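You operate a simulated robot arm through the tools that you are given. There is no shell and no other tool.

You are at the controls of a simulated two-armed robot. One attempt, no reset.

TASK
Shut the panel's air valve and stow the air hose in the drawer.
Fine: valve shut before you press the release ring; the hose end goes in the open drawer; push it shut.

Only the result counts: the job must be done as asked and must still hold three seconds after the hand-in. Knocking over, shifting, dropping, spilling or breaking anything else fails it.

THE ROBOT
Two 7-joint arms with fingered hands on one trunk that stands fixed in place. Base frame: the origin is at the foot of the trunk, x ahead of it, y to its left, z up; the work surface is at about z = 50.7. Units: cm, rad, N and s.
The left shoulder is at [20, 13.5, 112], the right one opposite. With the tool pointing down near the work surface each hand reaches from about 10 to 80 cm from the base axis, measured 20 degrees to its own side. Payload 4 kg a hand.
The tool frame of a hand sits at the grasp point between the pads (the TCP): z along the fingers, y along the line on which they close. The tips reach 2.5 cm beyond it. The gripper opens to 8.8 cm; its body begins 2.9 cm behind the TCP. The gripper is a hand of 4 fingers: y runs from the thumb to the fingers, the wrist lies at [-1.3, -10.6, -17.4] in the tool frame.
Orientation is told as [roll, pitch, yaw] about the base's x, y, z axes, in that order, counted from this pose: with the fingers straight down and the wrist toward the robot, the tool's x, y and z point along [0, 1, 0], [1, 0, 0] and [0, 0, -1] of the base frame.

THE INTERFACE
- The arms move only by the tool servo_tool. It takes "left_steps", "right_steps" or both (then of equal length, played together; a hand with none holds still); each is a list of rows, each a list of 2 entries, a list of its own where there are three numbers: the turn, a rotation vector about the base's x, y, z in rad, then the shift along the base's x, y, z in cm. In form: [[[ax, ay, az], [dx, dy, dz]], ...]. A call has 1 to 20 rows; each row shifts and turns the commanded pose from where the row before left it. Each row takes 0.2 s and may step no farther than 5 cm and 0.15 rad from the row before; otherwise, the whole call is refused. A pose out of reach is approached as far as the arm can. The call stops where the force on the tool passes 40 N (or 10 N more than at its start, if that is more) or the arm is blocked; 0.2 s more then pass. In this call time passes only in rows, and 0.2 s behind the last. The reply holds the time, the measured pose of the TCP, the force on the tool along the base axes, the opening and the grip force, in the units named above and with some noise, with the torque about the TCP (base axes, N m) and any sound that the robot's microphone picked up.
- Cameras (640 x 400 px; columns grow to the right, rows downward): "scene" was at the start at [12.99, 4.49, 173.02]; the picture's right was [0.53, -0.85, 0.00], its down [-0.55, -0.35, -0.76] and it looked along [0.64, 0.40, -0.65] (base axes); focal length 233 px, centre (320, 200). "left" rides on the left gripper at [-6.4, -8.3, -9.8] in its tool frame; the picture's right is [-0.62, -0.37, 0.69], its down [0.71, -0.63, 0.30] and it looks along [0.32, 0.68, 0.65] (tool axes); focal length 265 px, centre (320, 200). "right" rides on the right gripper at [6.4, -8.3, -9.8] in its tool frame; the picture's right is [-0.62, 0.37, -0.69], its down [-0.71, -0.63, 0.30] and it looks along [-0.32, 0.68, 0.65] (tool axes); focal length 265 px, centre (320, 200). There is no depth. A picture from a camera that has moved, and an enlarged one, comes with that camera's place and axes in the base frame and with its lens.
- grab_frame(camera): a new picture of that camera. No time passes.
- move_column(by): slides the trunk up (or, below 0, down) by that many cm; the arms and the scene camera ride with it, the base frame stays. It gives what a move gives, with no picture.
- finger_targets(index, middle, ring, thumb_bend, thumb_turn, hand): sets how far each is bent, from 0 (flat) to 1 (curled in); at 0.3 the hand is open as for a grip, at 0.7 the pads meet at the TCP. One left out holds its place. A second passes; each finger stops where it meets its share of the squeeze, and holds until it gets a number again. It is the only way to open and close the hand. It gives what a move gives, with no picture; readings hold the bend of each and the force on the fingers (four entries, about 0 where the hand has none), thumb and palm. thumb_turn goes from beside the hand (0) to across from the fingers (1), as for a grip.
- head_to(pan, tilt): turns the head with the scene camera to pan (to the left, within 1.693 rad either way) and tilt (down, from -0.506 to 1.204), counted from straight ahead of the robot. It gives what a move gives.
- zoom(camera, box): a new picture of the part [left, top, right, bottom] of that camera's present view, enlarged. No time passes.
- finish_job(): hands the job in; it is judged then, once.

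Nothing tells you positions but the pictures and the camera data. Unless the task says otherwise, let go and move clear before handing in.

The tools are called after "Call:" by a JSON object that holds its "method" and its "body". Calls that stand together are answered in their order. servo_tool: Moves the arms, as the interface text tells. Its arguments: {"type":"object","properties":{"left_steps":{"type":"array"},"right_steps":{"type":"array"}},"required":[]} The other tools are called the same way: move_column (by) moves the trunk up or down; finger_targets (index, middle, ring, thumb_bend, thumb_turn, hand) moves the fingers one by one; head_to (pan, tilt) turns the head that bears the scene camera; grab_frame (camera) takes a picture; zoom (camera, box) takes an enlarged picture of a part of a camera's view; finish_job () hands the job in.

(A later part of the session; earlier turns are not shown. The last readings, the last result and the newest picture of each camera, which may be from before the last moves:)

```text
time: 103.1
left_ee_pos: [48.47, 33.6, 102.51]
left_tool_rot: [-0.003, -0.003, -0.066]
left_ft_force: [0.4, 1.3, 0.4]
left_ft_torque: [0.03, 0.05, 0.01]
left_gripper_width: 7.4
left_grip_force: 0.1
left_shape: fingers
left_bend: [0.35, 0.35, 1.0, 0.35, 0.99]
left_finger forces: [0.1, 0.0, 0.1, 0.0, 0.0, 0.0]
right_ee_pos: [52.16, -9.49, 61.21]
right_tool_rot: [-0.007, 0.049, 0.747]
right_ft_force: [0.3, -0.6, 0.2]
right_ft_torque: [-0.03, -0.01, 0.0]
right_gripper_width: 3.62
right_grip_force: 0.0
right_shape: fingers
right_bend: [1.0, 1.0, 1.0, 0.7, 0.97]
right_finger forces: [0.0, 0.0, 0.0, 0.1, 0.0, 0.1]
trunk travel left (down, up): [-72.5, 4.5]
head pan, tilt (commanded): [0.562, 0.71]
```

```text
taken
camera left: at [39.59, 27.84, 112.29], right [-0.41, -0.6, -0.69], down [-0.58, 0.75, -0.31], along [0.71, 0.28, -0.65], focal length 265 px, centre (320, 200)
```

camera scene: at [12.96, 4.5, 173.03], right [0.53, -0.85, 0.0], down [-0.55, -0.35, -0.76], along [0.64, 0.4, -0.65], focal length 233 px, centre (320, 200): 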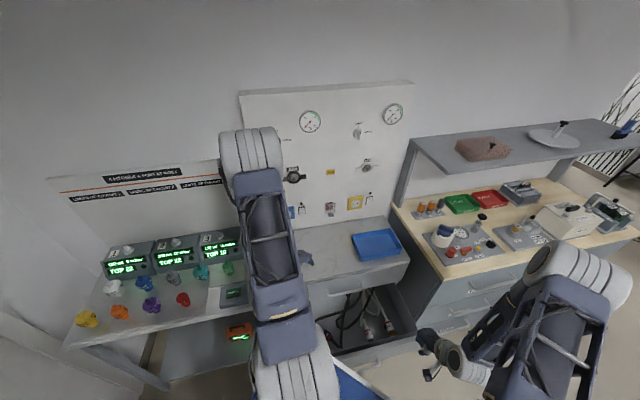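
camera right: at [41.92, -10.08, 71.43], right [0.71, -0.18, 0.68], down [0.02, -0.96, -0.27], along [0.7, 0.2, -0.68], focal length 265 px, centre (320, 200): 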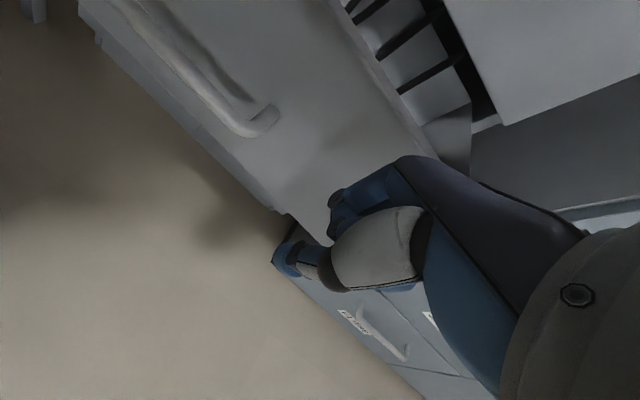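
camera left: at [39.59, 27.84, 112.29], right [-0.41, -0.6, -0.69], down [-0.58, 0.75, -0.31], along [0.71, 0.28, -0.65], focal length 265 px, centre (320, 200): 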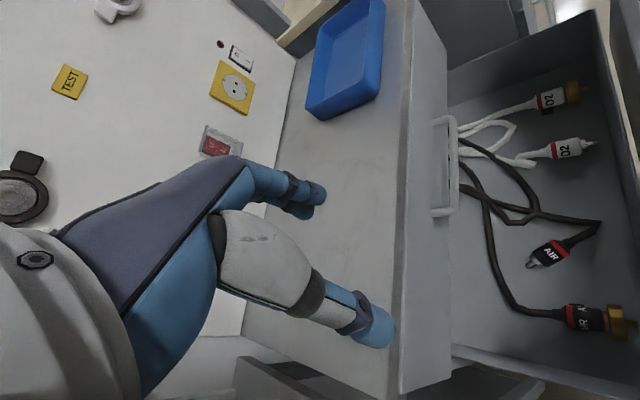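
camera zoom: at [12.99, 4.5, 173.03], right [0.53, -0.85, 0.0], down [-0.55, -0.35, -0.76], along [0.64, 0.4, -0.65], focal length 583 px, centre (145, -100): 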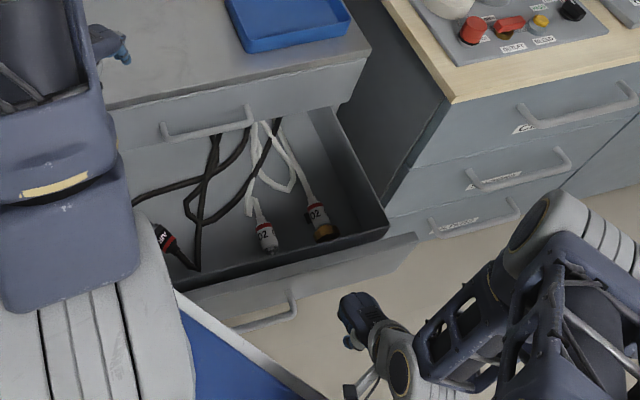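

The fist is lined up with the drawer front. I'll push along the closing direction slowly.

Call:
{"method": "servo_tool", "body": {"right_steps": [[[0, 0, 0], [0.73, 0.68, 0]], [[0, 0, 0], [0.73, 0.68, 0]], [[0, 0, 0], [0.73, 0.68, 0]], [[0, 0, 0], [0.73, 0.68, 0]], [[0, 0, 0], [0.73, 0.68, 0]], [[0, 0, 0], [0.73, 0.68, 0]], [[0, 0, 0], [0.73, 0.68, 0]], [[0, 0, 0], [0.73, 0.68, 0]]]}}

Call:
{"method": "grab_frame", "body": {"camera": "scene"}}

Call:
{"method": "grab_frame", "body": {"camera": "left"}}

Call:
{"method": "grab_frame", "body": {"camera": "right"}}

```text
time: 104.9
left_ee_pos: [48.28, 33.55, 102.49]
left_tool_rot: [-0.001, -0.004, -0.064]
left_ft_force: [-0.1, 0.6, -0.1]
left_ft_torque: [-0.01, -0.01, -0.05]
left_gripper_width: 7.37
left_grip_force: 0.1
left_shape: fingers
left_bend: [0.35, 0.35, 1.0, 0.35, 0.99]
left_finger forces: [0.0, 0.0, 0.0, 0.0, 0.0, 0.0]
right_ee_pos: [57.89, -4.12, 61.23]
right_tool_rot: [-0.007, 0.046, 0.747]
right_ft_force: [-0.1, -0.5, 0.9]
right_ft_torque: [0.03, -0.02, 0.01]
right_gripper_width: 3.66
right_grip_force: 0.3
right_shape: fingers
right_bend: [1.0, 1.0, 1.0, 0.7, 0.97]
right_finger forces: [0.0, 0.4, 0.0, 0.1, 0.0, 0.0]
trunk travel left (down, up): [-72.5, 4.5]
head pan, tilt (commanded): [0.562, 0.71]
```

```text
taken
camera scene: at [12.99, 4.49, 173.02], right [0.53, -0.85, 0.0], down [-0.55, -0.35, -0.76], along [0.64, 0.4, -0.65], focal length 233 px, centre (320, 200)
```

scene: 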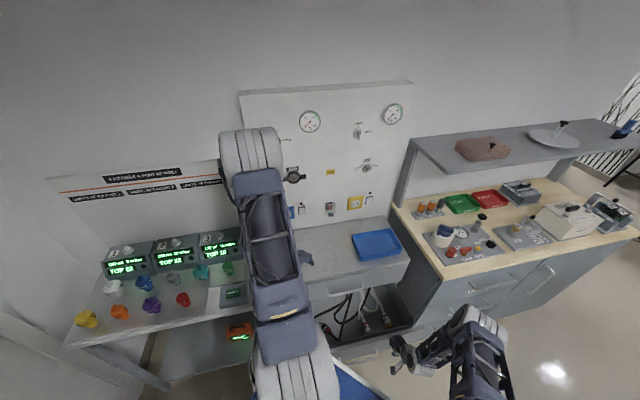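

```text
taken
camera left: at [39.59, 27.83, 112.28], right [-0.41, -0.6, -0.69], down [-0.58, 0.75, -0.31], along [0.71, 0.28, -0.65], focal length 265 px, centre (320, 200)
```

left: 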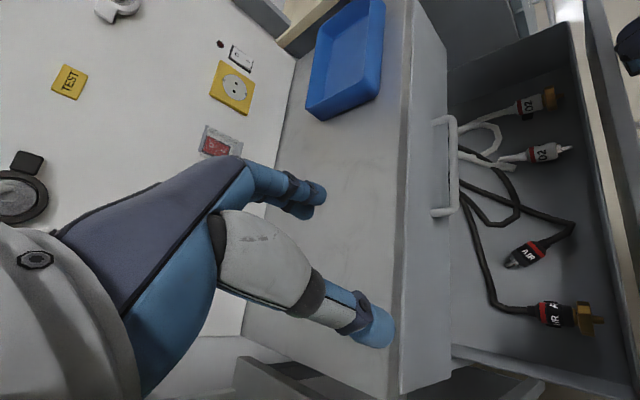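

```text
taken
camera right: at [47.77, -4.8, 71.5], right [0.71, -0.18, 0.68], down [0.01, -0.96, -0.27], along [0.7, 0.2, -0.68], focal length 265 px, centre (320, 200)
```

right: 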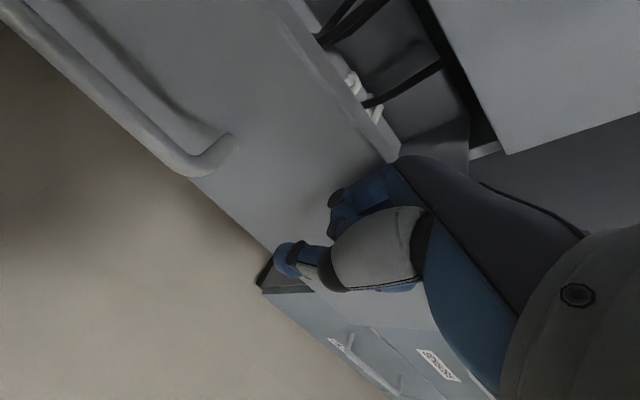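

The drawer is sliding in smoothly and its contents move with it. I'll keep pushing.

Call:
{"method": "servo_tool", "body": {"right_steps": [[[0, 0, 0], [0.73, 0.68, 0]], [[0, 0, 0], [0.73, 0.68, 0]], [[0, 0, 0], [0.73, 0.68, 0]], [[0, 0, 0], [0.73, 0.68, 0]], [[0, 0, 0], [0.73, 0.68, 0]], [[0, 0, 0], [0.73, 0.68, 0]], [[0, 0, 0], [0.73, 0.68, 0]], [[0, 0, 0], [0.73, 0.68, 0]], [[0, 0, 0], [0.73, 0.68, 0]], [[0, 0, 0], [0.73, 0.68, 0]]]}}

Call:
{"method": "grab_frame", "body": {"camera": "scene"}}

Call:
{"method": "grab_frame", "body": {"camera": "left"}}

Call:
{"method": "grab_frame", "body": {"camera": "right"}}

```text
time: 107.1
left_ee_pos: [48.32, 33.58, 102.53]
left_tool_rot: [-0.001, -0.003, -0.065]
left_ft_force: [-0.1, 0.3, 0.1]
left_ft_torque: [-0.04, -0.01, -0.01]
left_gripper_width: 7.4
left_grip_force: 0.1
left_shape: fingers
left_bend: [0.35, 0.35, 1.0, 0.35, 0.99]
left_finger forces: [0.1, 0.1, 0.0, 0.0, 0.0, 0.0]
right_ee_pos: [65.31, 2.48, 61.27]
right_tool_rot: [-0.005, 0.047, 0.746]
right_ft_force: [-0.4, 0.3, -0.5]
right_ft_torque: [0.01, 0.01, 0.0]
right_gripper_width: 3.63
right_grip_force: 0.5
right_shape: fingers
right_bend: [1.0, 1.0, 1.0, 0.7, 0.97]
right_finger forces: [0.0, 0.3, 0.0, 0.1, 0.0, 0.0]
trunk travel left (down, up): [-72.5, 4.5]
head pan, tilt (commanded): [0.562, 0.71]
```

```text
taken
camera scene: at [12.99, 4.49, 173.02], right [0.53, -0.85, 0.0], down [-0.55, -0.35, -0.76], along [0.64, 0.4, -0.65], focal length 233 px, centre (320, 200)
```

scene: 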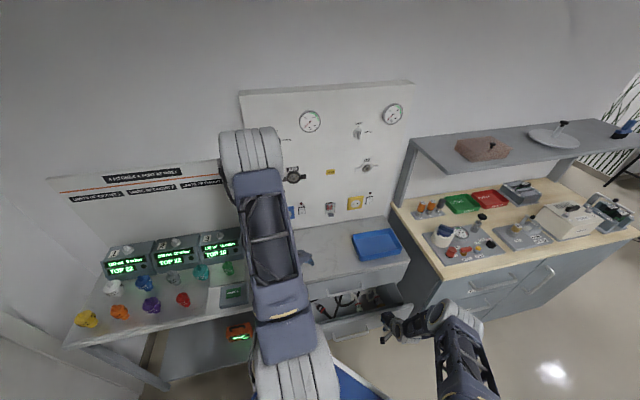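

```text
taken
camera left: at [39.59, 27.83, 112.28], right [-0.41, -0.6, -0.69], down [-0.58, 0.75, -0.31], along [0.71, 0.28, -0.65], focal length 265 px, centre (320, 200)
```

left: 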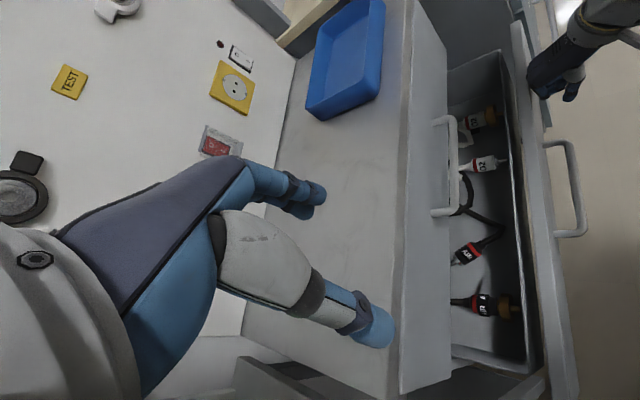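

```text
taken
camera right: at [55.06, 1.86, 71.51], right [0.71, -0.18, 0.68], down [0.02, -0.96, -0.27], along [0.7, 0.2, -0.68], focal length 265 px, centre (320, 200)
```

right: 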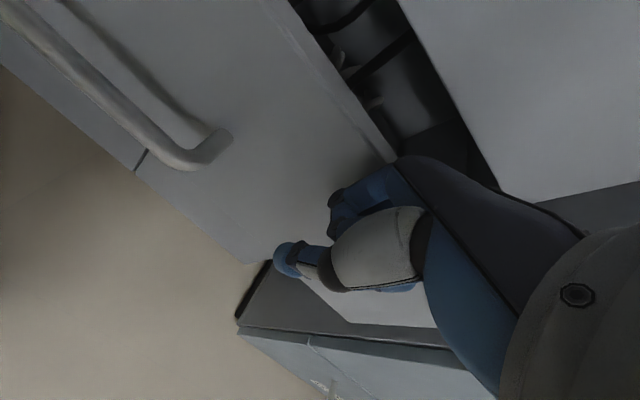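

Call:
{"method": "servo_tool", "body": {"right_steps": [[[0, 0, 0], [0.73, 0.68, 0]], [[0, 0, 0], [0.73, 0.68, 0]], [[0, 0, 0], [0.73, 0.68, 0]], [[0, 0, 0], [0.73, 0.68, 0]], [[0, 0, 0], [0.73, 0.68, 0]], [[0, 0, 0], [0.73, 0.68, 0]], [[0, 0, 0], [0.73, 0.68, 0]], [[0, 0, 0], [0.73, 0.68, 0]]]}}

Call:
{"method": "grab_frame", "body": {"camera": "scene"}}

Call:
{"method": "grab_frame", "body": {"camera": "left"}}

Call:
{"method": "grab_frame", "body": {"camera": "right"}}

```text
time: 108.9
left_ee_pos: [48.42, 33.65, 102.48]
left_tool_rot: [-0.002, -0.004, -0.066]
left_ft_force: [0.2, 0.0, 0.1]
left_ft_torque: [0.0, 0.01, 0.0]
left_gripper_width: 7.4
left_grip_force: 0.1
left_shape: fingers
left_bend: [0.35, 0.35, 1.0, 0.35, 0.99]
left_finger forces: [0.0, 0.0, 0.0, 0.0, 0.0, 0.0]
right_ee_pos: [70.29, 6.85, 60.86]
right_tool_rot: [-0.013, 0.049, 0.74]
right_ft_force: [-0.2, -1.0, 0.6]
right_ft_torque: [0.0, -0.04, -0.02]
right_gripper_width: 3.65
right_grip_force: 0.7
right_shape: fingers
right_bend: [1.0, 1.0, 1.0, 0.7, 0.97]
right_finger forces: [0.1, 0.9, 0.0, 0.1, 0.1, 0.0]
right hand out of reach, approached as far as the arm can: row 7, 8
trunk travel left (down, up): [-72.5, 4.5]
head pan, tilt (commanded): [0.562, 0.71]
```

```text
taken
camera scene: at [12.99, 4.48, 173.02], right [0.53, -0.85, 0.0], down [-0.55, -0.35, -0.76], along [0.64, 0.4, -0.65], focal length 233 px, centre (320, 200)
```

scene: 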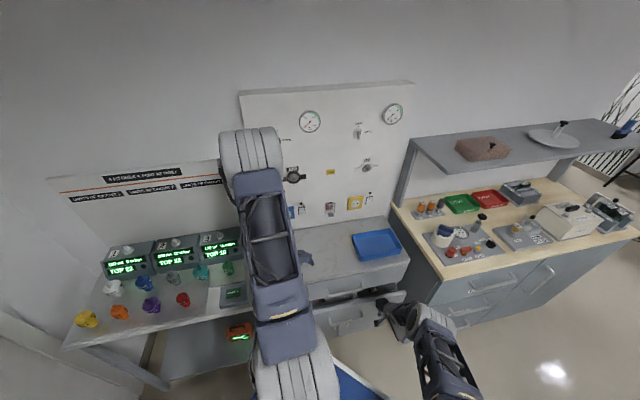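

```text
taken
camera left: at [39.6, 27.82, 112.28], right [-0.41, -0.59, -0.69], down [-0.58, 0.75, -0.31], along [0.71, 0.28, -0.65], focal length 265 px, centre (320, 200)
```

left: 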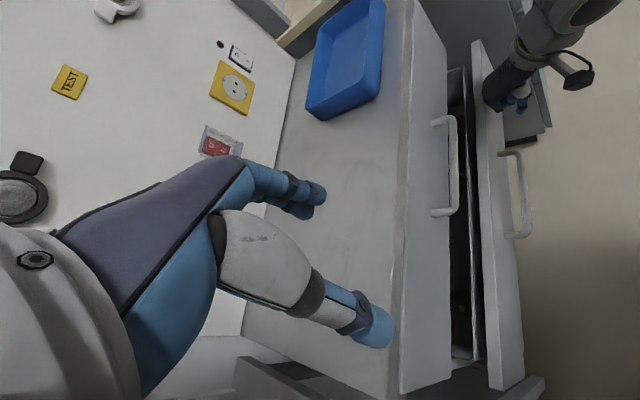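

```text
taken
camera right: at [59.97, 6.3, 71.08], right [0.71, -0.18, 0.68], down [0.01, -0.96, -0.26], along [0.7, 0.19, -0.68], focal length 265 px, centre (320, 200)
```

right: 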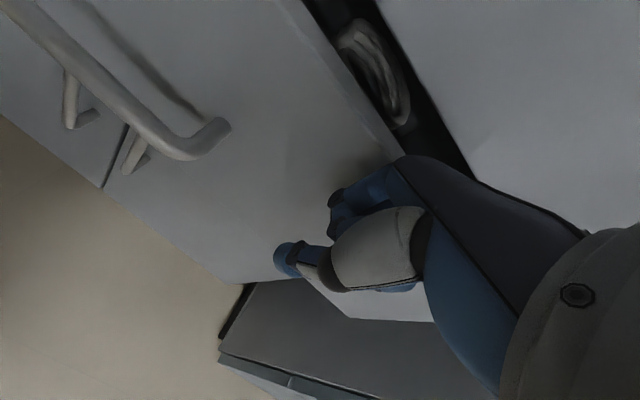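

The right arm is at its reach limit with about 7 cm of gap left. I'll pitch the right hand up, which gains forward reach, and keep pushing.

Call:
{"method": "servo_tool", "body": {"right_steps": [[[0.085, -0.091, 0], [0.3, 0.28, -0.5]], [[0.085, -0.091, 0], [0.3, 0.28, -0.5]], [[0.085, -0.091, 0], [0.3, 0.28, -0.5]], [[0.085, -0.091, 0], [0.3, 0.28, -0.5]], [[0, 0, 0], [0.6, 0.56, 0]], [[0, 0, 0], [0.6, 0.56, 0]], [[0, 0, 0], [0.6, 0.56, 0]]]}}

Call:
{"method": "grab_frame", "body": {"camera": "scene"}}

Call:
{"method": "grab_frame", "body": {"camera": "left"}}

Call:
{"method": "grab_frame", "body": {"camera": "right"}}

```text
time: 110.5
left_ee_pos: [48.42, 33.58, 102.42]
left_tool_rot: [-0.001, -0.004, -0.068]
left_ft_force: [-0.2, -0.7, 0.6]
left_ft_torque: [0.02, -0.01, 0.01]
left_gripper_width: 7.4
left_grip_force: 0.0
left_shape: fingers
left_bend: [0.35, 0.35, 1.0, 0.35, 0.99]
left_finger forces: [0.0, 0.0, 0.0, 0.0, 0.0, 0.1]
right_ee_pos: [75.97, 8.76, 66.67]
right_tool_rot: [-0.003, -0.387, 0.749]
right_ft_force: [-0.2, 0.1, -0.2]
right_ft_torque: [-0.01, 0.01, -0.01]
right_gripper_width: 3.67
right_grip_force: 0.1
right_shape: fingers
right_bend: [1.0, 1.0, 1.0, 0.7, 0.97]
right_finger forces: [0.0, 0.0, 0.0, 0.0, 0.0, 0.1]
right hand out of reach, approached as far as the arm can: row 1, 2, 3, 4, 5, 6, 7
trunk travel left (down, up): [-72.5, 4.5]
head pan, tilt (commanded): [0.562, 0.71]
```

```text
taken
camera scene: at [13.0, 4.49, 173.02], right [0.53, -0.85, 0.0], down [-0.55, -0.35, -0.76], along [0.64, 0.4, -0.65], focal length 233 px, centre (320, 200)
```

scene: 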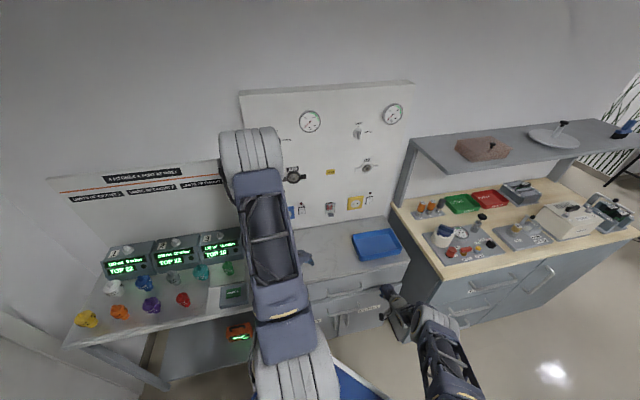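

```text
taken
camera left: at [39.59, 27.84, 112.28], right [-0.41, -0.6, -0.69], down [-0.58, 0.75, -0.31], along [0.71, 0.28, -0.65], focal length 265 px, centre (320, 200)
```

left: 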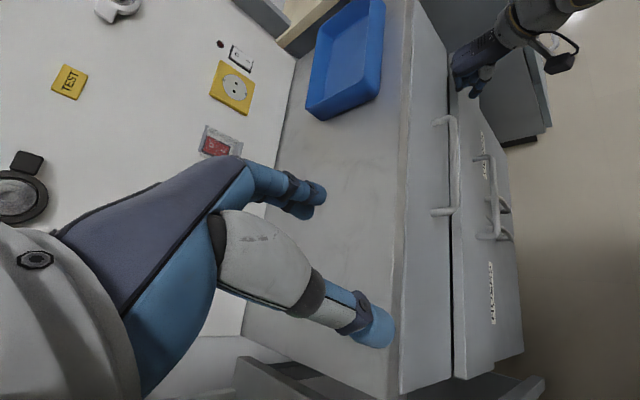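

```text
taken
camera right: at [63.17, 5.72, 72.75], right [0.48, -0.4, 0.78], down [0.14, -0.84, -0.52], along [0.87, 0.36, -0.35], focal length 265 px, centre (320, 200)
```

right: 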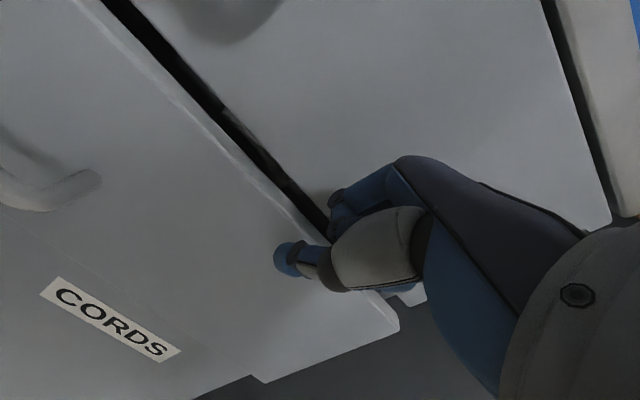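

The drawer looks almost or fully shut. I'll back the right hand off and check how flush the drawer front is.

Call:
{"method": "servo_tool", "body": {"right_steps": [[[0, 0, 0], [-1.5, -1.4, 0]], [[0, 0, 0], [-2.2, -2.0, 0]], [[0, 0, 0], [-2.2, -2.0, 0]]]}}

Call:
{"method": "grab_frame", "body": {"camera": "right"}}

Call:
{"method": "zoom", "body": {"camera": "left", "box": [380, 0, 640, 400]}}

Call:
{"method": "zoom", "body": {"camera": "scene", "box": [280, 230, 460, 370]}}

```text
time: 111.3
left_ee_pos: [48.32, 33.57, 102.5]
left_tool_rot: [-0.002, -0.004, -0.068]
left_ft_force: [-0.2, 0.2, -0.2]
left_ft_torque: [-0.01, -0.02, 0.03]
left_gripper_width: 7.37
left_grip_force: 0.0
left_shape: fingers
left_bend: [0.35, 0.35, 1.0, 0.35, 0.99]
left_finger forces: [0.0, 0.0, 0.1, 0.1, 0.0, 0.0]
right_ee_pos: [70.01, 3.74, 66.89]
right_tool_rot: [-0.004, -0.388, 0.748]
right_ft_force: [-0.1, -0.4, -0.5]
right_ft_torque: [-0.05, 0.0, 0.02]
right_gripper_width: 3.67
right_grip_force: 0.1
right_shape: fingers
right_bend: [1.0, 1.0, 1.0, 0.7, 0.97]
right_finger forces: [0.0, 0.0, 0.0, 0.1, 0.0, 0.0]
trunk travel left (down, up): [-72.5, 4.5]
head pan, tilt (commanded): [0.562, 0.71]
```

```text
taken
camera right: at [57.2, 0.64, 72.84], right [0.48, -0.4, 0.78], down [0.14, -0.84, -0.52], along [0.87, 0.36, -0.35], focal length 265 px, centre (320, 200)
```

right: 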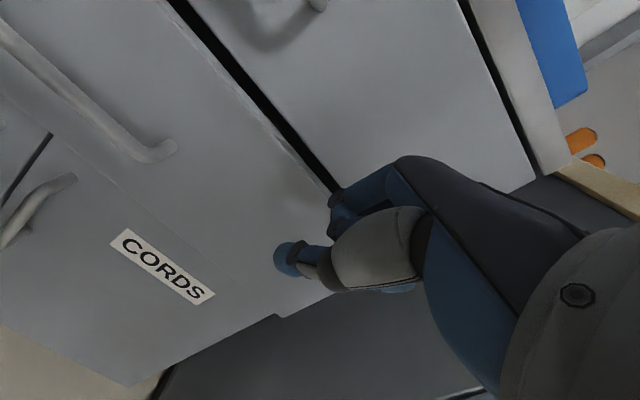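

```text
1.00 times, centred on (510, 200) of left (not enlarged: the box is as wide or as high as the picture)
camera zoom: at [39.59, 27.86, 112.28], right [-0.41, -0.6, -0.69], down [-0.58, 0.75, -0.31], along [0.71, 0.28, -0.65], focal length 265 px, centre (130, 200)
```

zoom: 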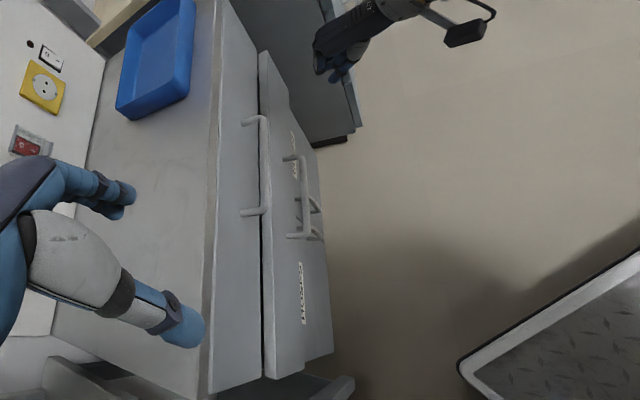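

```text
2.86 times, centred on (370, 300) of scene
camera zoom: at [13.0, 4.52, 173.02], right [0.53, -0.85, 0.0], down [-0.55, -0.35, -0.76], along [0.64, 0.4, -0.65], focal length 666 px, centre (177, -86)
```

zoom: 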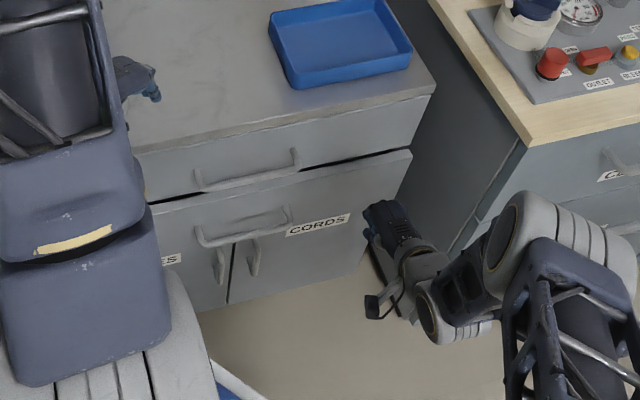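

The drawer front still stands about 1–2 cm proud of the upper one, because the right fist rode up above its top edge. I'll finish with the left hand: make a fist, turn it to face the panel and lower it in front of the drawer's left part.

Call:
{"method": "finger_targets", "body": {"hand": "left", "index": 1.0, "middle": 1.0, "ring": 1.0, "thumb_bend": 0.6}}

Call:
{"method": "servo_tool", "body": {"left_steps": [[[0, 0, 0.136], [-1.0, -1.2, 0]], [[0, 0, 0.136], [-1.0, -1.2, 0]], [[0, 0, 0.136], [-1.0, -1.2, 0]], [[0, 0, 0.136], [-1.0, -1.2, 0]], [[0, 0, 0.136], [-1.0, -1.2, 0]], [[0, 0, 0.136], [-1.0, -1.2, 0]]], "right_steps": [[[0, 0, 0], [-1, -3, 2]], [[0, 0, 0], [-1, -3, 2]], [[0, 0, 0], [-1, -3, 3]], [[0, 0, 0], [-1, -3, 3]], [[0, 0, 0], [-1, -3, 3]], [[0, 0, 0], [-1, -3, 3]]]}}

Call:
{"method": "grab_frame", "body": {"camera": "scene"}}

Call:
{"method": "grab_frame", "body": {"camera": "left"}}

Call:
{"method": "grab_frame", "body": {"camera": "right"}}

```text
time: 112.3
left_ee_pos: [48.44, 33.58, 102.52]
left_tool_rot: [-0.002, -0.004, -0.067]
left_ft_force: [0.2, 0.2, 1.0]
left_ft_torque: [-0.03, 0.0, -0.03]
left_gripper_width: 4.02
left_grip_force: 0.1
left_shape: fingers
left_bend: [1.0, 1.0, 1.0, 0.6, 0.99]
left_finger forces: [0.0, 0.0, 0.1, 0.1, 0.1, 0.0]
right_ee_pos: [70.01, 3.71, 66.75]
right_tool_rot: [-0.003, -0.388, 0.749]
right_ft_force: [1.0, -0.3, 0.3]
right_ft_torque: [0.0, -0.01, -0.02]
right_gripper_width: 3.64
right_grip_force: 0.1
right_shape: fingers
right_bend: [1.0, 1.0, 1.0, 0.7, 0.97]
right_finger forces: [0.0, 0.1, 0.0, 0.1, 0.1, 0.0]
trunk travel left (down, up): [-72.5, 4.5]
head pan, tilt (commanded): [0.562, 0.71]
```

```text
time: 113.7
left_ee_pos: [49.71, 33.01, 99.25]
left_tool_rot: [-0.001, -0.002, 0.755]
left_ft_force: [-0.8, 1.4, -0.6]
left_ft_torque: [-0.02, 0.01, -0.02]
left_gripper_width: 4.04
left_grip_force: 0.0
left_shape: fingers
left_bend: [1.0, 1.0, 1.0, 0.6, 0.99]
left_finger forces: [0.0, 0.1, 0.0, 0.0, 0.0, 0.0]
left hand out of reach, approached as far as the arm can: row 2, 3, 4, 5, 6
right_ee_pos: [64.16, -14.75, 82.53]
right_tool_rot: [-0.005, -0.388, 0.747]
right_ft_force: [0.9, 0.3, 0.3]
right_ft_torque: [-0.03, -0.02, 0.05]
right_gripper_width: 3.66
right_grip_force: 0.0
right_shape: fingers
right_bend: [1.0, 1.0, 1.0, 0.7, 0.97]
right_finger forces: [0.0, 0.1, 0.1, 0.0, 0.0, 0.0]
trunk travel left (down, up): [-72.5, 4.5]
head pan, tilt (commanded): [0.562, 0.71]
```

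```text
taken
camera scene: at [13.0, 4.56, 173.02], right [0.53, -0.85, 0.0], down [-0.55, -0.35, -0.76], along [0.64, 0.4, -0.65], focal length 233 px, centre (320, 200)
```

scene: 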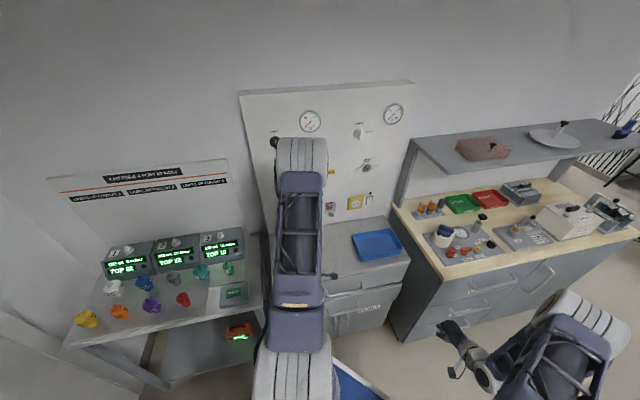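

```text
taken
camera left: at [47.95, 22.61, 108.96], right [0.16, -0.7, -0.69], down [-0.95, 0.09, -0.31], along [0.28, 0.7, -0.65], focal length 265 px, centre (320, 200)
```

left: 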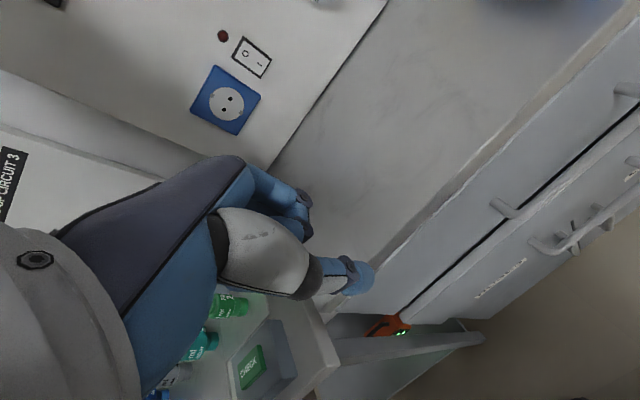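

```text
taken
camera right: at [51.4, -17.86, 88.45], right [0.48, -0.4, 0.78], down [0.14, -0.84, -0.52], along [0.87, 0.36, -0.35], focal length 265 px, centre (320, 200)
```

right: 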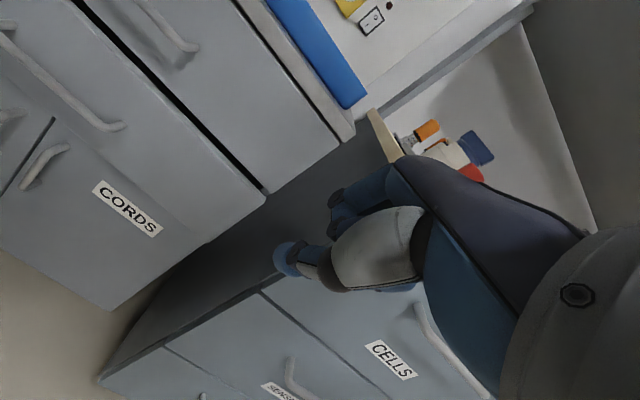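

Call:
{"method": "zoom", "body": {"camera": "right", "box": [180, 110, 340, 270]}}

Call:
{"method": "zoom", "body": {"camera": "left", "box": [380, 180, 640, 370]}}

Call:
{"method": "zoom", "body": {"camera": "scene", "box": [310, 240, 430, 350]}}

```text
2.50 times, centred on (260, 190) of right
camera zoom: at [51.4, -17.86, 88.45], right [0.48, -0.4, 0.78], down [0.14, -0.84, -0.52], along [0.87, 0.36, -0.35], focal length 664 px, centre (470, 225)
```

zoom: 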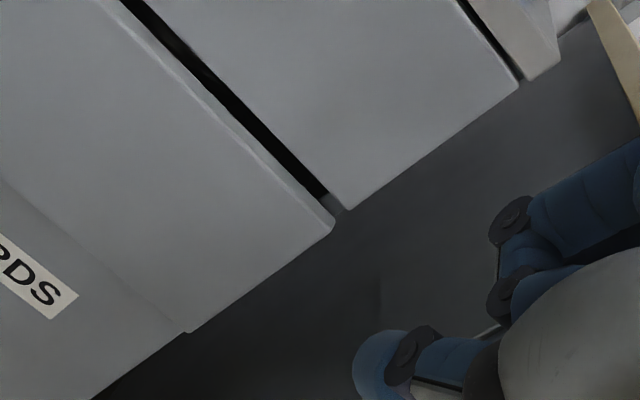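

```text
2.11 times, centred on (510, 275) of left
camera zoom: at [47.95, 22.61, 108.96], right [0.16, -0.7, -0.69], down [-0.95, 0.09, -0.31], along [0.28, 0.7, -0.65], focal length 559 px, centre (-80, 42)
```

zoom: 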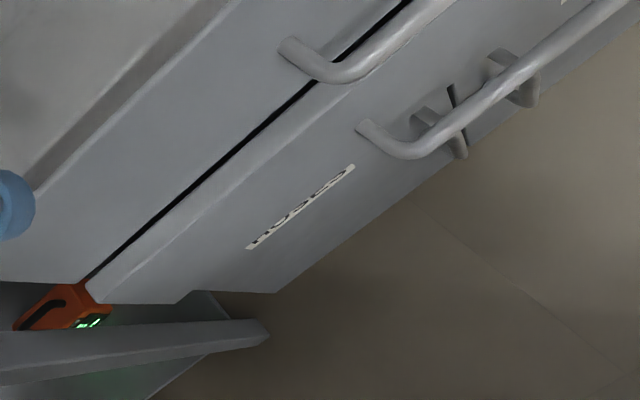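

```text
3.64 times, centred on (370, 295) of scene
camera zoom: at [13.0, 4.56, 173.02], right [0.53, -0.85, 0.0], down [-0.55, -0.35, -0.76], along [0.64, 0.4, -0.65], focal length 848 px, centre (138, -146)
```

zoom: 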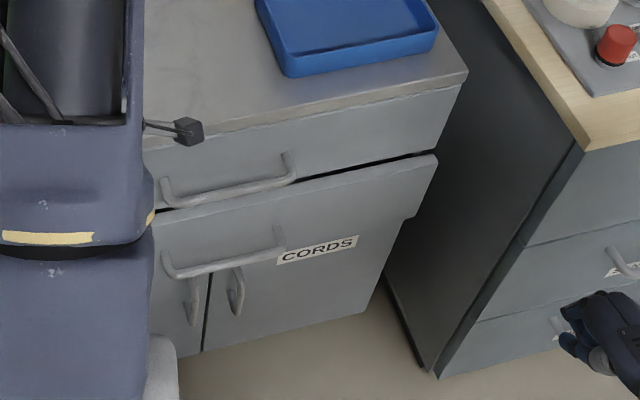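

Call:
{"method": "zoom", "body": {"camera": "right", "box": [225, 120, 325, 220]}}

Call:
{"method": "zoom", "body": {"camera": "scene", "box": [390, 250, 440, 310]}}

Call:
{"method": "zoom", "body": {"camera": "left", "box": [360, 240, 480, 340]}}

```text
4.00 times, centred on (275, 170) of right
camera zoom: at [51.4, -17.86, 88.45], right [0.48, -0.4, 0.78], down [0.14, -0.84, -0.52], along [0.87, 0.36, -0.35], focal length 1062 px, centre (500, 320)
```

zoom: 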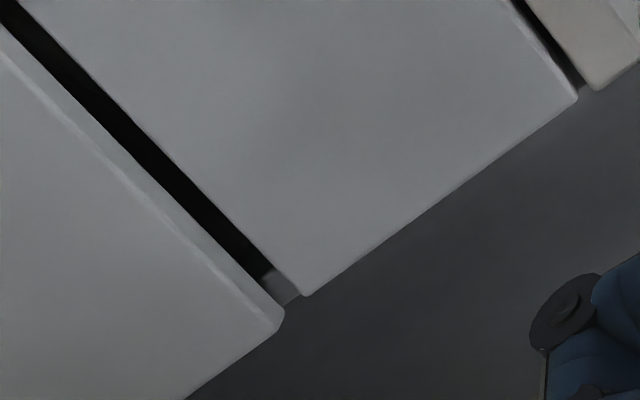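

```text
6.67 times, centred on (415, 280) of scene
camera zoom: at [13.0, 4.56, 173.02], right [0.53, -0.85, 0.0], down [-0.55, -0.35, -0.76], along [0.64, 0.4, -0.65], focal length 1554 px, centre (-313, -333)
```

zoom: 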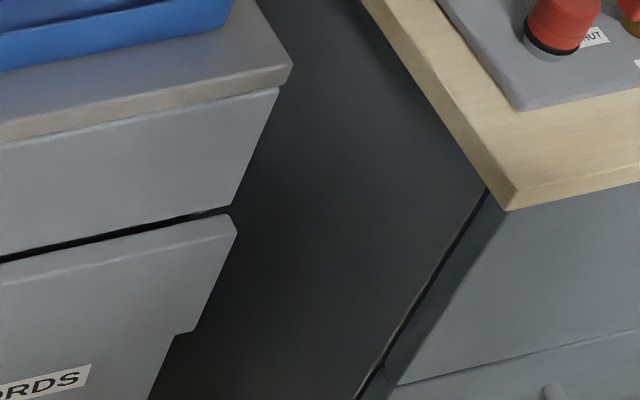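

```text
4.00 times, centred on (420, 290) of left
camera zoom: at [47.95, 22.61, 108.96], right [0.16, -0.7, -0.69], down [-0.95, 0.09, -0.31], along [0.28, 0.7, -0.65], focal length 1062 px, centre (-80, -160)
```

zoom: 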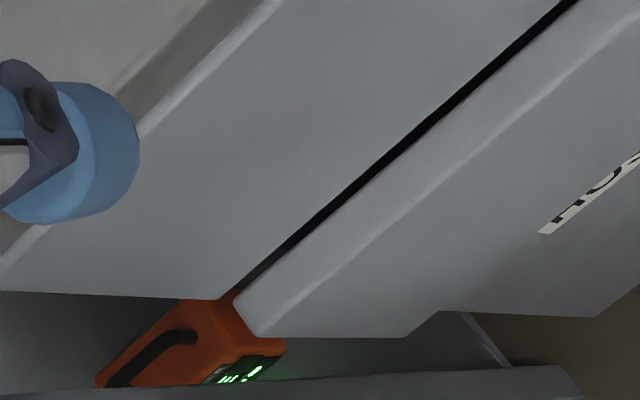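

The drawer front is still about 1–2 cm proud. The left fist is already above the right spot in front of the cabinet, with its elbow high, so I'll lower it straight down to drawer-front height.

Call:
{"method": "servo_tool", "body": {"left_steps": [[[0, 0, 0], [-0.4, -0.3, -4.5]], [[0, 0, 0], [-0.4, -0.3, -4.5]], [[0, 0, 0], [-0.4, -0.3, -4.5]], [[0, 0, 0], [0, 0, -4.5]], [[0, 0, 0], [0, 0, -4.5]], [[0, 0, 0], [0, 0, -4.5]]]}}

Call:
{"method": "grab_frame", "body": {"camera": "scene"}}

Call:
{"method": "grab_frame", "body": {"camera": "left"}}

Call:
{"method": "grab_frame", "body": {"camera": "right"}}

```text
time: 115.1
left_ee_pos: [48.7, 31.82, 72.18]
left_tool_rot: [-0.002, -0.003, 0.75]
left_ft_force: [-0.2, 0.3, 0.3]
left_ft_torque: [-0.01, 0.0, 0.02]
left_gripper_width: 4.03
left_grip_force: 0.0
left_shape: fingers
left_bend: [1.0, 1.0, 1.0, 0.6, 0.99]
left_finger forces: [0.0, 0.0, 0.0, 0.0, 0.1, 0.1]
right_ee_pos: [64.32, -14.75, 82.47]
right_tool_rot: [-0.003, -0.386, 0.748]
right_ft_force: [-0.5, 0.1, 1.2]
right_ft_torque: [0.0, -0.03, 0.03]
right_gripper_width: 3.68
right_grip_force: 0.0
right_shape: fingers
right_bend: [1.0, 1.0, 1.0, 0.7, 0.97]
right_finger forces: [0.1, 0.0, 0.0, 0.0, 0.0, 0.0]
trunk travel left (down, up): [-72.5, 4.5]
head pan, tilt (commanded): [0.562, 0.71]
```

```text
taken
camera scene: at [12.98, 4.49, 173.03], right [0.53, -0.85, 0.0], down [-0.55, -0.35, -0.76], along [0.64, 0.4, -0.65], focal length 233 px, centre (320, 200)
```

scene: 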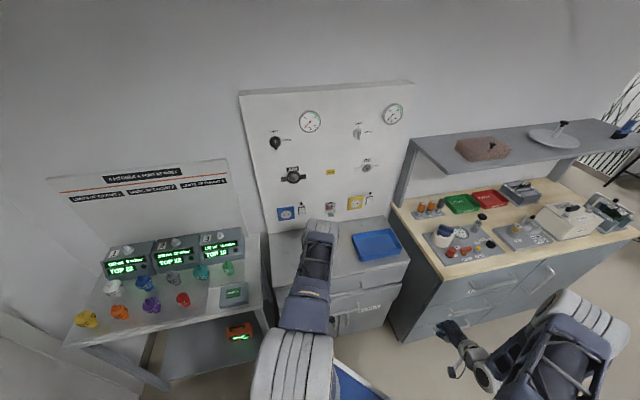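

```text
taken
camera left: at [46.83, 21.53, 82.02], right [0.16, -0.7, -0.69], down [-0.95, 0.09, -0.31], along [0.28, 0.7, -0.65], focal length 265 px, centre (320, 200)
```

left: 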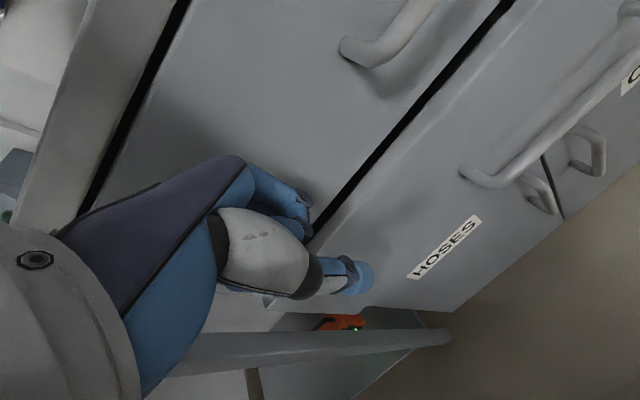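

```text
taken
camera right: at [51.43, -17.9, 88.44], right [0.48, -0.4, 0.78], down [0.14, -0.84, -0.52], along [0.87, 0.36, -0.35], focal length 265 px, centre (320, 200)
```

right: 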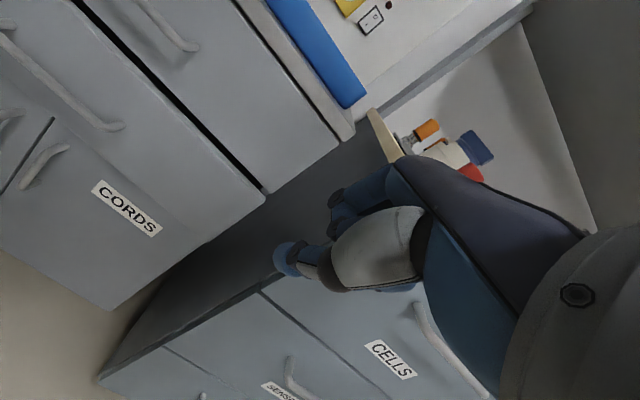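

Call:
{"method": "servo_tool", "body": {"left_steps": [[[0, 0, 0], [-0.2, -0.2, -4.2]], [[0, 0, 0], [-0.2, -0.2, -4.2]], [[0, 0, 0], [-0.2, -0.2, -4.0]]]}}

Call:
{"method": "grab_frame", "body": {"camera": "left"}}

Call:
{"method": "zoom", "body": {"camera": "scene", "box": [240, 200, 420, 360]}}

```text
time: 115.9
left_ee_pos: [48.32, 31.48, 59.61]
left_tool_rot: [-0.003, -0.002, 0.749]
left_ft_force: [0.7, 0.5, -1.1]
left_ft_torque: [0.0, 0.03, -0.02]
left_gripper_width: 4.0
left_grip_force: 0.0
left_shape: fingers
left_bend: [1.0, 1.0, 1.0, 0.6, 0.99]
left_finger forces: [0.0, 0.0, 0.0, 0.1, 0.0, 0.1]
right_ee_pos: [64.22, -14.76, 82.36]
right_tool_rot: [-0.002, -0.388, 0.747]
right_ft_force: [-0.6, 0.4, 0.1]
right_ft_torque: [0.01, 0.03, -0.01]
right_gripper_width: 3.67
right_grip_force: 0.0
right_shape: fingers
right_bend: [1.0, 1.0, 1.0, 0.7, 0.97]
right_finger forces: [0.0, 0.1, 0.0, 0.0, 0.0, 0.0]
trunk travel left (down, up): [-72.5, 4.5]
head pan, tilt (commanded): [0.562, 0.71]
```

```text
taken
camera left: at [46.59, 21.16, 69.46], right [0.15, -0.7, -0.69], down [-0.95, 0.09, -0.31], along [0.28, 0.7, -0.65], focal length 265 px, centre (320, 200)
```

left: 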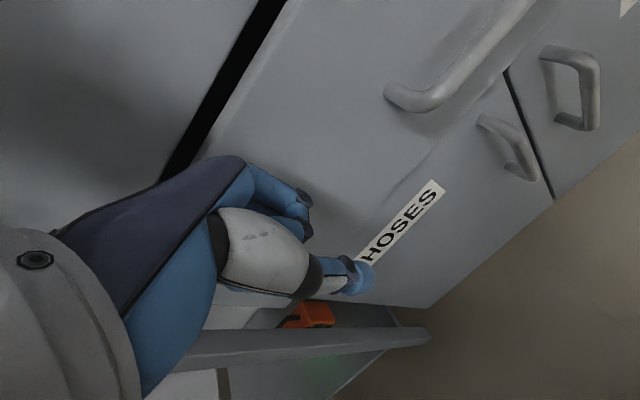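

```text
2.50 times, centred on (330, 280) of scene
camera zoom: at [12.99, 4.49, 173.03], right [0.53, -0.85, 0.0], down [-0.55, -0.35, -0.76], along [0.64, 0.4, -0.65], focal length 583 px, centre (295, 0)
```

zoom: 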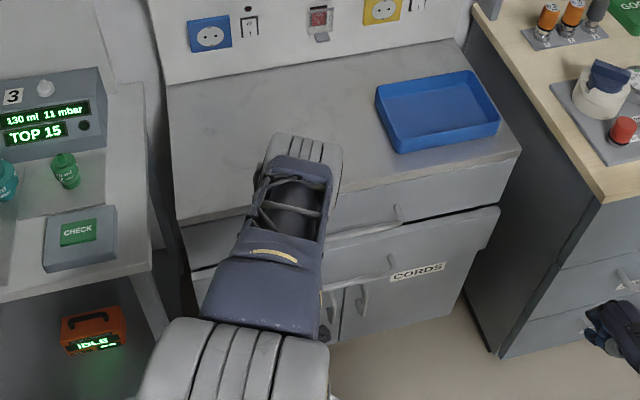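

The left fist is now in front of the drawer front at the right height. Pushing along the closing direction.

Call:
{"method": "servo_tool", "body": {"left_steps": [[[0, 0, 0], [0.51, 0.48, 0]], [[0, 0, 0], [0.51, 0.48, 0]], [[0, 0, 0], [0.51, 0.48, 0]], [[0, 0, 0], [0.51, 0.48, 0]], [[0, 0, 0], [0.51, 0.48, 0]], [[0, 0, 0], [0.51, 0.48, 0]]]}}

Call:
{"method": "grab_frame", "body": {"camera": "left"}}

Call:
{"method": "zoom", "body": {"camera": "right", "box": [180, 110, 340, 270]}}

```text
time: 117.3
left_ee_pos: [51.3, 34.37, 59.59]
left_tool_rot: [-0.002, -0.003, 0.75]
left_ft_force: [0.9, 0.2, -0.2]
left_ft_torque: [-0.03, 0.01, 0.01]
left_gripper_width: 4.0
left_grip_force: 0.0
left_shape: fingers
left_bend: [1.0, 1.0, 1.0, 0.6, 0.99]
left_finger forces: [0.0, 0.0, 0.0, 0.1, 0.1, 0.1]
right_ee_pos: [64.27, -14.8, 82.31]
right_tool_rot: [-0.003, -0.387, 0.748]
right_ft_force: [-0.3, 0.1, 0.5]
right_ft_torque: [0.01, -0.04, -0.02]
right_gripper_width: 3.64
right_grip_force: 0.0
right_shape: fingers
right_bend: [1.0, 1.0, 1.0, 0.7, 0.97]
right_finger forces: [0.1, 0.0, 0.0, 0.0, 0.0, 0.2]
trunk travel left (down, up): [-72.5, 4.5]
head pan, tilt (commanded): [0.562, 0.71]
```

```text
taken
camera left: at [49.36, 24.09, 69.42], right [0.16, -0.7, -0.69], down [-0.95, 0.09, -0.31], along [0.28, 0.7, -0.65], focal length 265 px, centre (320, 200)
```

left: 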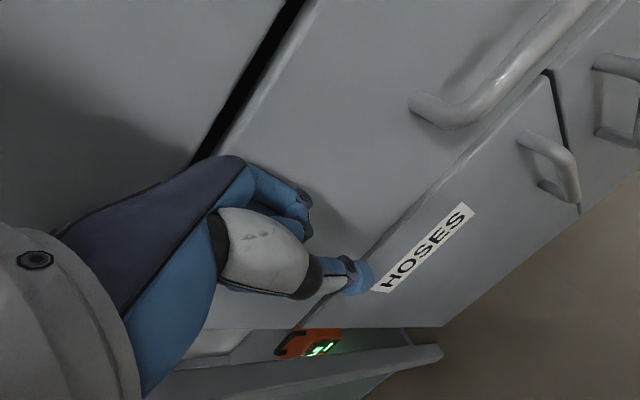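

```text
2.50 times, centred on (260, 190) of right
camera zoom: at [51.43, -17.9, 88.43], right [0.48, -0.4, 0.78], down [0.14, -0.84, -0.52], along [0.87, 0.36, -0.35], focal length 664 px, centre (470, 225)
```

zoom: 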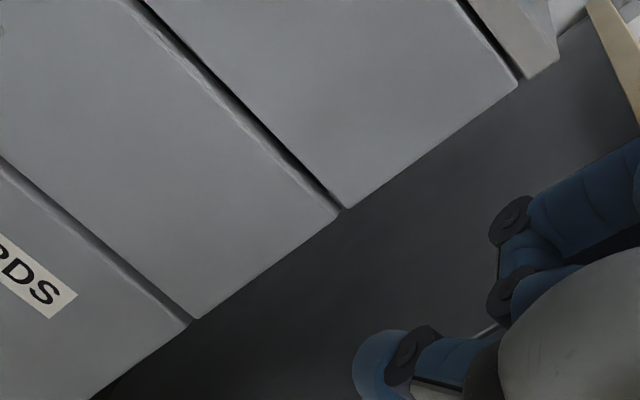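

The lower front now looks flush with the upper one. I'll push a little further until I feel the end stop.

Call:
{"method": "servo_tool", "body": {"left_steps": [[[0, 0, 0], [0.3, 0.28, 0]], [[0, 0, 0], [0.3, 0.28, 0]], [[0, 0, 0], [0.3, 0.28, 0]]]}}

Call:
{"method": "zoom", "body": {"camera": "right", "box": [180, 110, 340, 270]}}

Call:
{"method": "grab_frame", "body": {"camera": "left"}}

```text
time: 118.0
left_ee_pos: [51.1, 34.52, 59.35]
left_tool_rot: [0.001, 0.014, 0.751]
left_ft_force: [-3.4, -3.4, -0.1]
left_ft_torque: [0.16, -0.19, 0.07]
left_gripper_width: 4.02
left_grip_force: 2.1
left_shape: fingers
left_bend: [1.0, 1.0, 1.0, 0.6, 0.99]
left_finger forces: [0.1, 4.8, 0.1, 0.1, 0.0, 0.1]
right_ee_pos: [64.3, -14.71, 82.46]
right_tool_rot: [-0.004, -0.388, 0.748]
right_ft_force: [0.2, 0.1, 0.1]
right_ft_torque: [0.0, -0.01, 0.03]
right_gripper_width: 3.65
right_grip_force: 0.0
right_shape: fingers
right_bend: [1.0, 1.0, 1.0, 0.7, 0.97]
right_finger forces: [0.0, 0.0, 0.0, 0.1, 0.1, 0.1]
trunk travel left (down, up): [-72.5, 4.5]
head pan, tilt (commanded): [0.562, 0.71]
stopped in row 3 (left hand): the force on the tool passed its limit at 44 N (the readings are from after the stop); the commanded pose is now the measured one
```

```text
2.50 times, centred on (260, 190) of right
camera zoom: at [51.43, -17.91, 88.41], right [0.48, -0.4, 0.78], down [0.14, -0.84, -0.52], along [0.87, 0.36, -0.35], focal length 664 px, centre (470, 225)
```

zoom: 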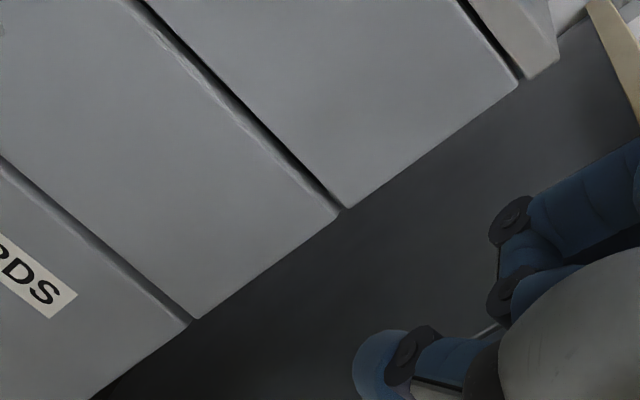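

```text
taken
camera left: at [49.46, 24.23, 69.24], right [0.15, -0.71, -0.69], down [-0.95, 0.09, -0.29], along [0.27, 0.7, -0.66], focal length 265 px, centre (320, 200)
```

left: 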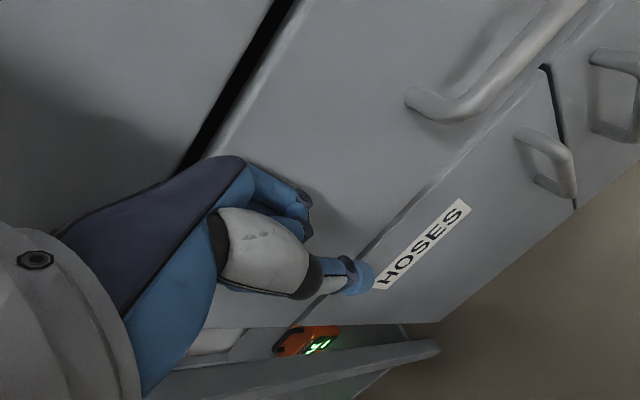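

The drawer hit its end stop at 44 N, so it's fully shut. I'll back the left hand off and raise it clear.

Call:
{"method": "servo_tool", "body": {"left_steps": [[[0, 0, 0], [-1.2, -1.1, 0]], [[0, 0, 0], [-1.5, -1.4, 0]], [[0, 0, 0], [0, 0, 4]], [[0, 0, 0], [0, 0, 4.5]], [[0, 0, 0], [0, 0, 4.5]], [[0, 0, 0], [0, 0, 4.5]], [[0, 0, 0], [0, 0, 4.5]], [[0, 0, 0], [0, 0, 4.5]], [[0, 0, 0], [0, 0, 4.5]], [[0, 0, 0], [0, 0, 4.5]], [[0, 0, 0], [0, 0, 4.5]]]}}

Call:
{"method": "grab_frame", "body": {"camera": "scene"}}

Call:
{"method": "grab_frame", "body": {"camera": "left"}}

Call:
{"method": "grab_frame", "body": {"camera": "right"}}

```text
time: 120.4
left_ee_pos: [49.49, 32.49, 98.98]
left_tool_rot: [0.003, 0.013, 0.75]
left_ft_force: [1.5, -0.1, 0.2]
left_ft_torque: [0.0, 0.02, -0.01]
left_gripper_width: 4.03
left_grip_force: 0.1
left_shape: fingers
left_bend: [1.0, 1.0, 1.0, 0.6, 0.99]
left_finger forces: [0.1, 0.0, 0.0, 0.1, 0.1, 0.0]
left hand out of reach, approached as far as the arm can: row 11
right_ee_pos: [64.31, -14.75, 82.35]
right_tool_rot: [-0.003, -0.386, 0.748]
right_ft_force: [-0.3, 0.2, -0.8]
right_ft_torque: [0.02, 0.0, 0.04]
right_gripper_width: 3.66
right_grip_force: 0.0
right_shape: fingers
right_bend: [1.0, 1.0, 1.0, 0.7, 0.97]
right_finger forces: [0.0, 0.0, 0.1, 0.1, 0.0, 0.0]
trunk travel left (down, up): [-72.5, 4.5]
head pan, tilt (commanded): [0.562, 0.71]
```

```text
taken
camera scene: at [13.03, 4.51, 173.01], right [0.53, -0.85, 0.0], down [-0.55, -0.35, -0.76], along [0.64, 0.4, -0.65], focal length 233 px, centre (320, 200)
```

scene: 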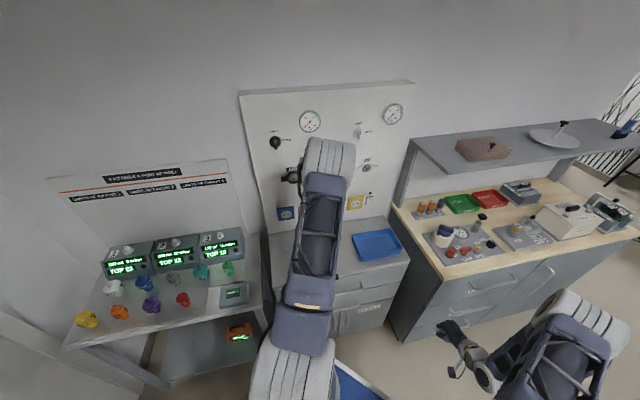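

```text
taken
camera left: at [47.93, 22.28, 108.92], right [0.14, -0.71, -0.69], down [-0.95, 0.09, -0.29], along [0.27, 0.7, -0.66], focal length 265 px, centre (320, 200)
```

left: 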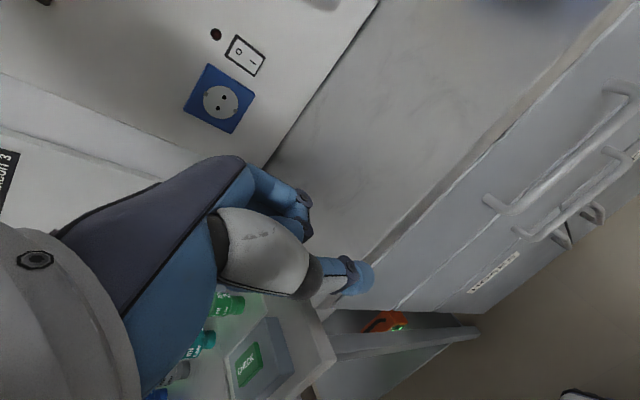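

```text
taken
camera right: at [51.45, -17.9, 88.41], right [0.48, -0.4, 0.78], down [0.14, -0.84, -0.52], along [0.87, 0.36, -0.35], focal length 265 px, centre (320, 200)
```

right: 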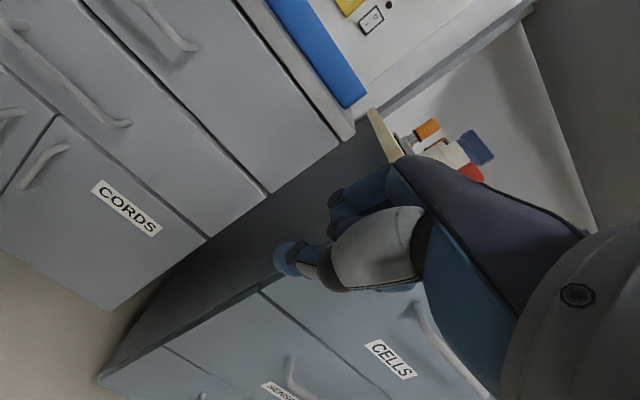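

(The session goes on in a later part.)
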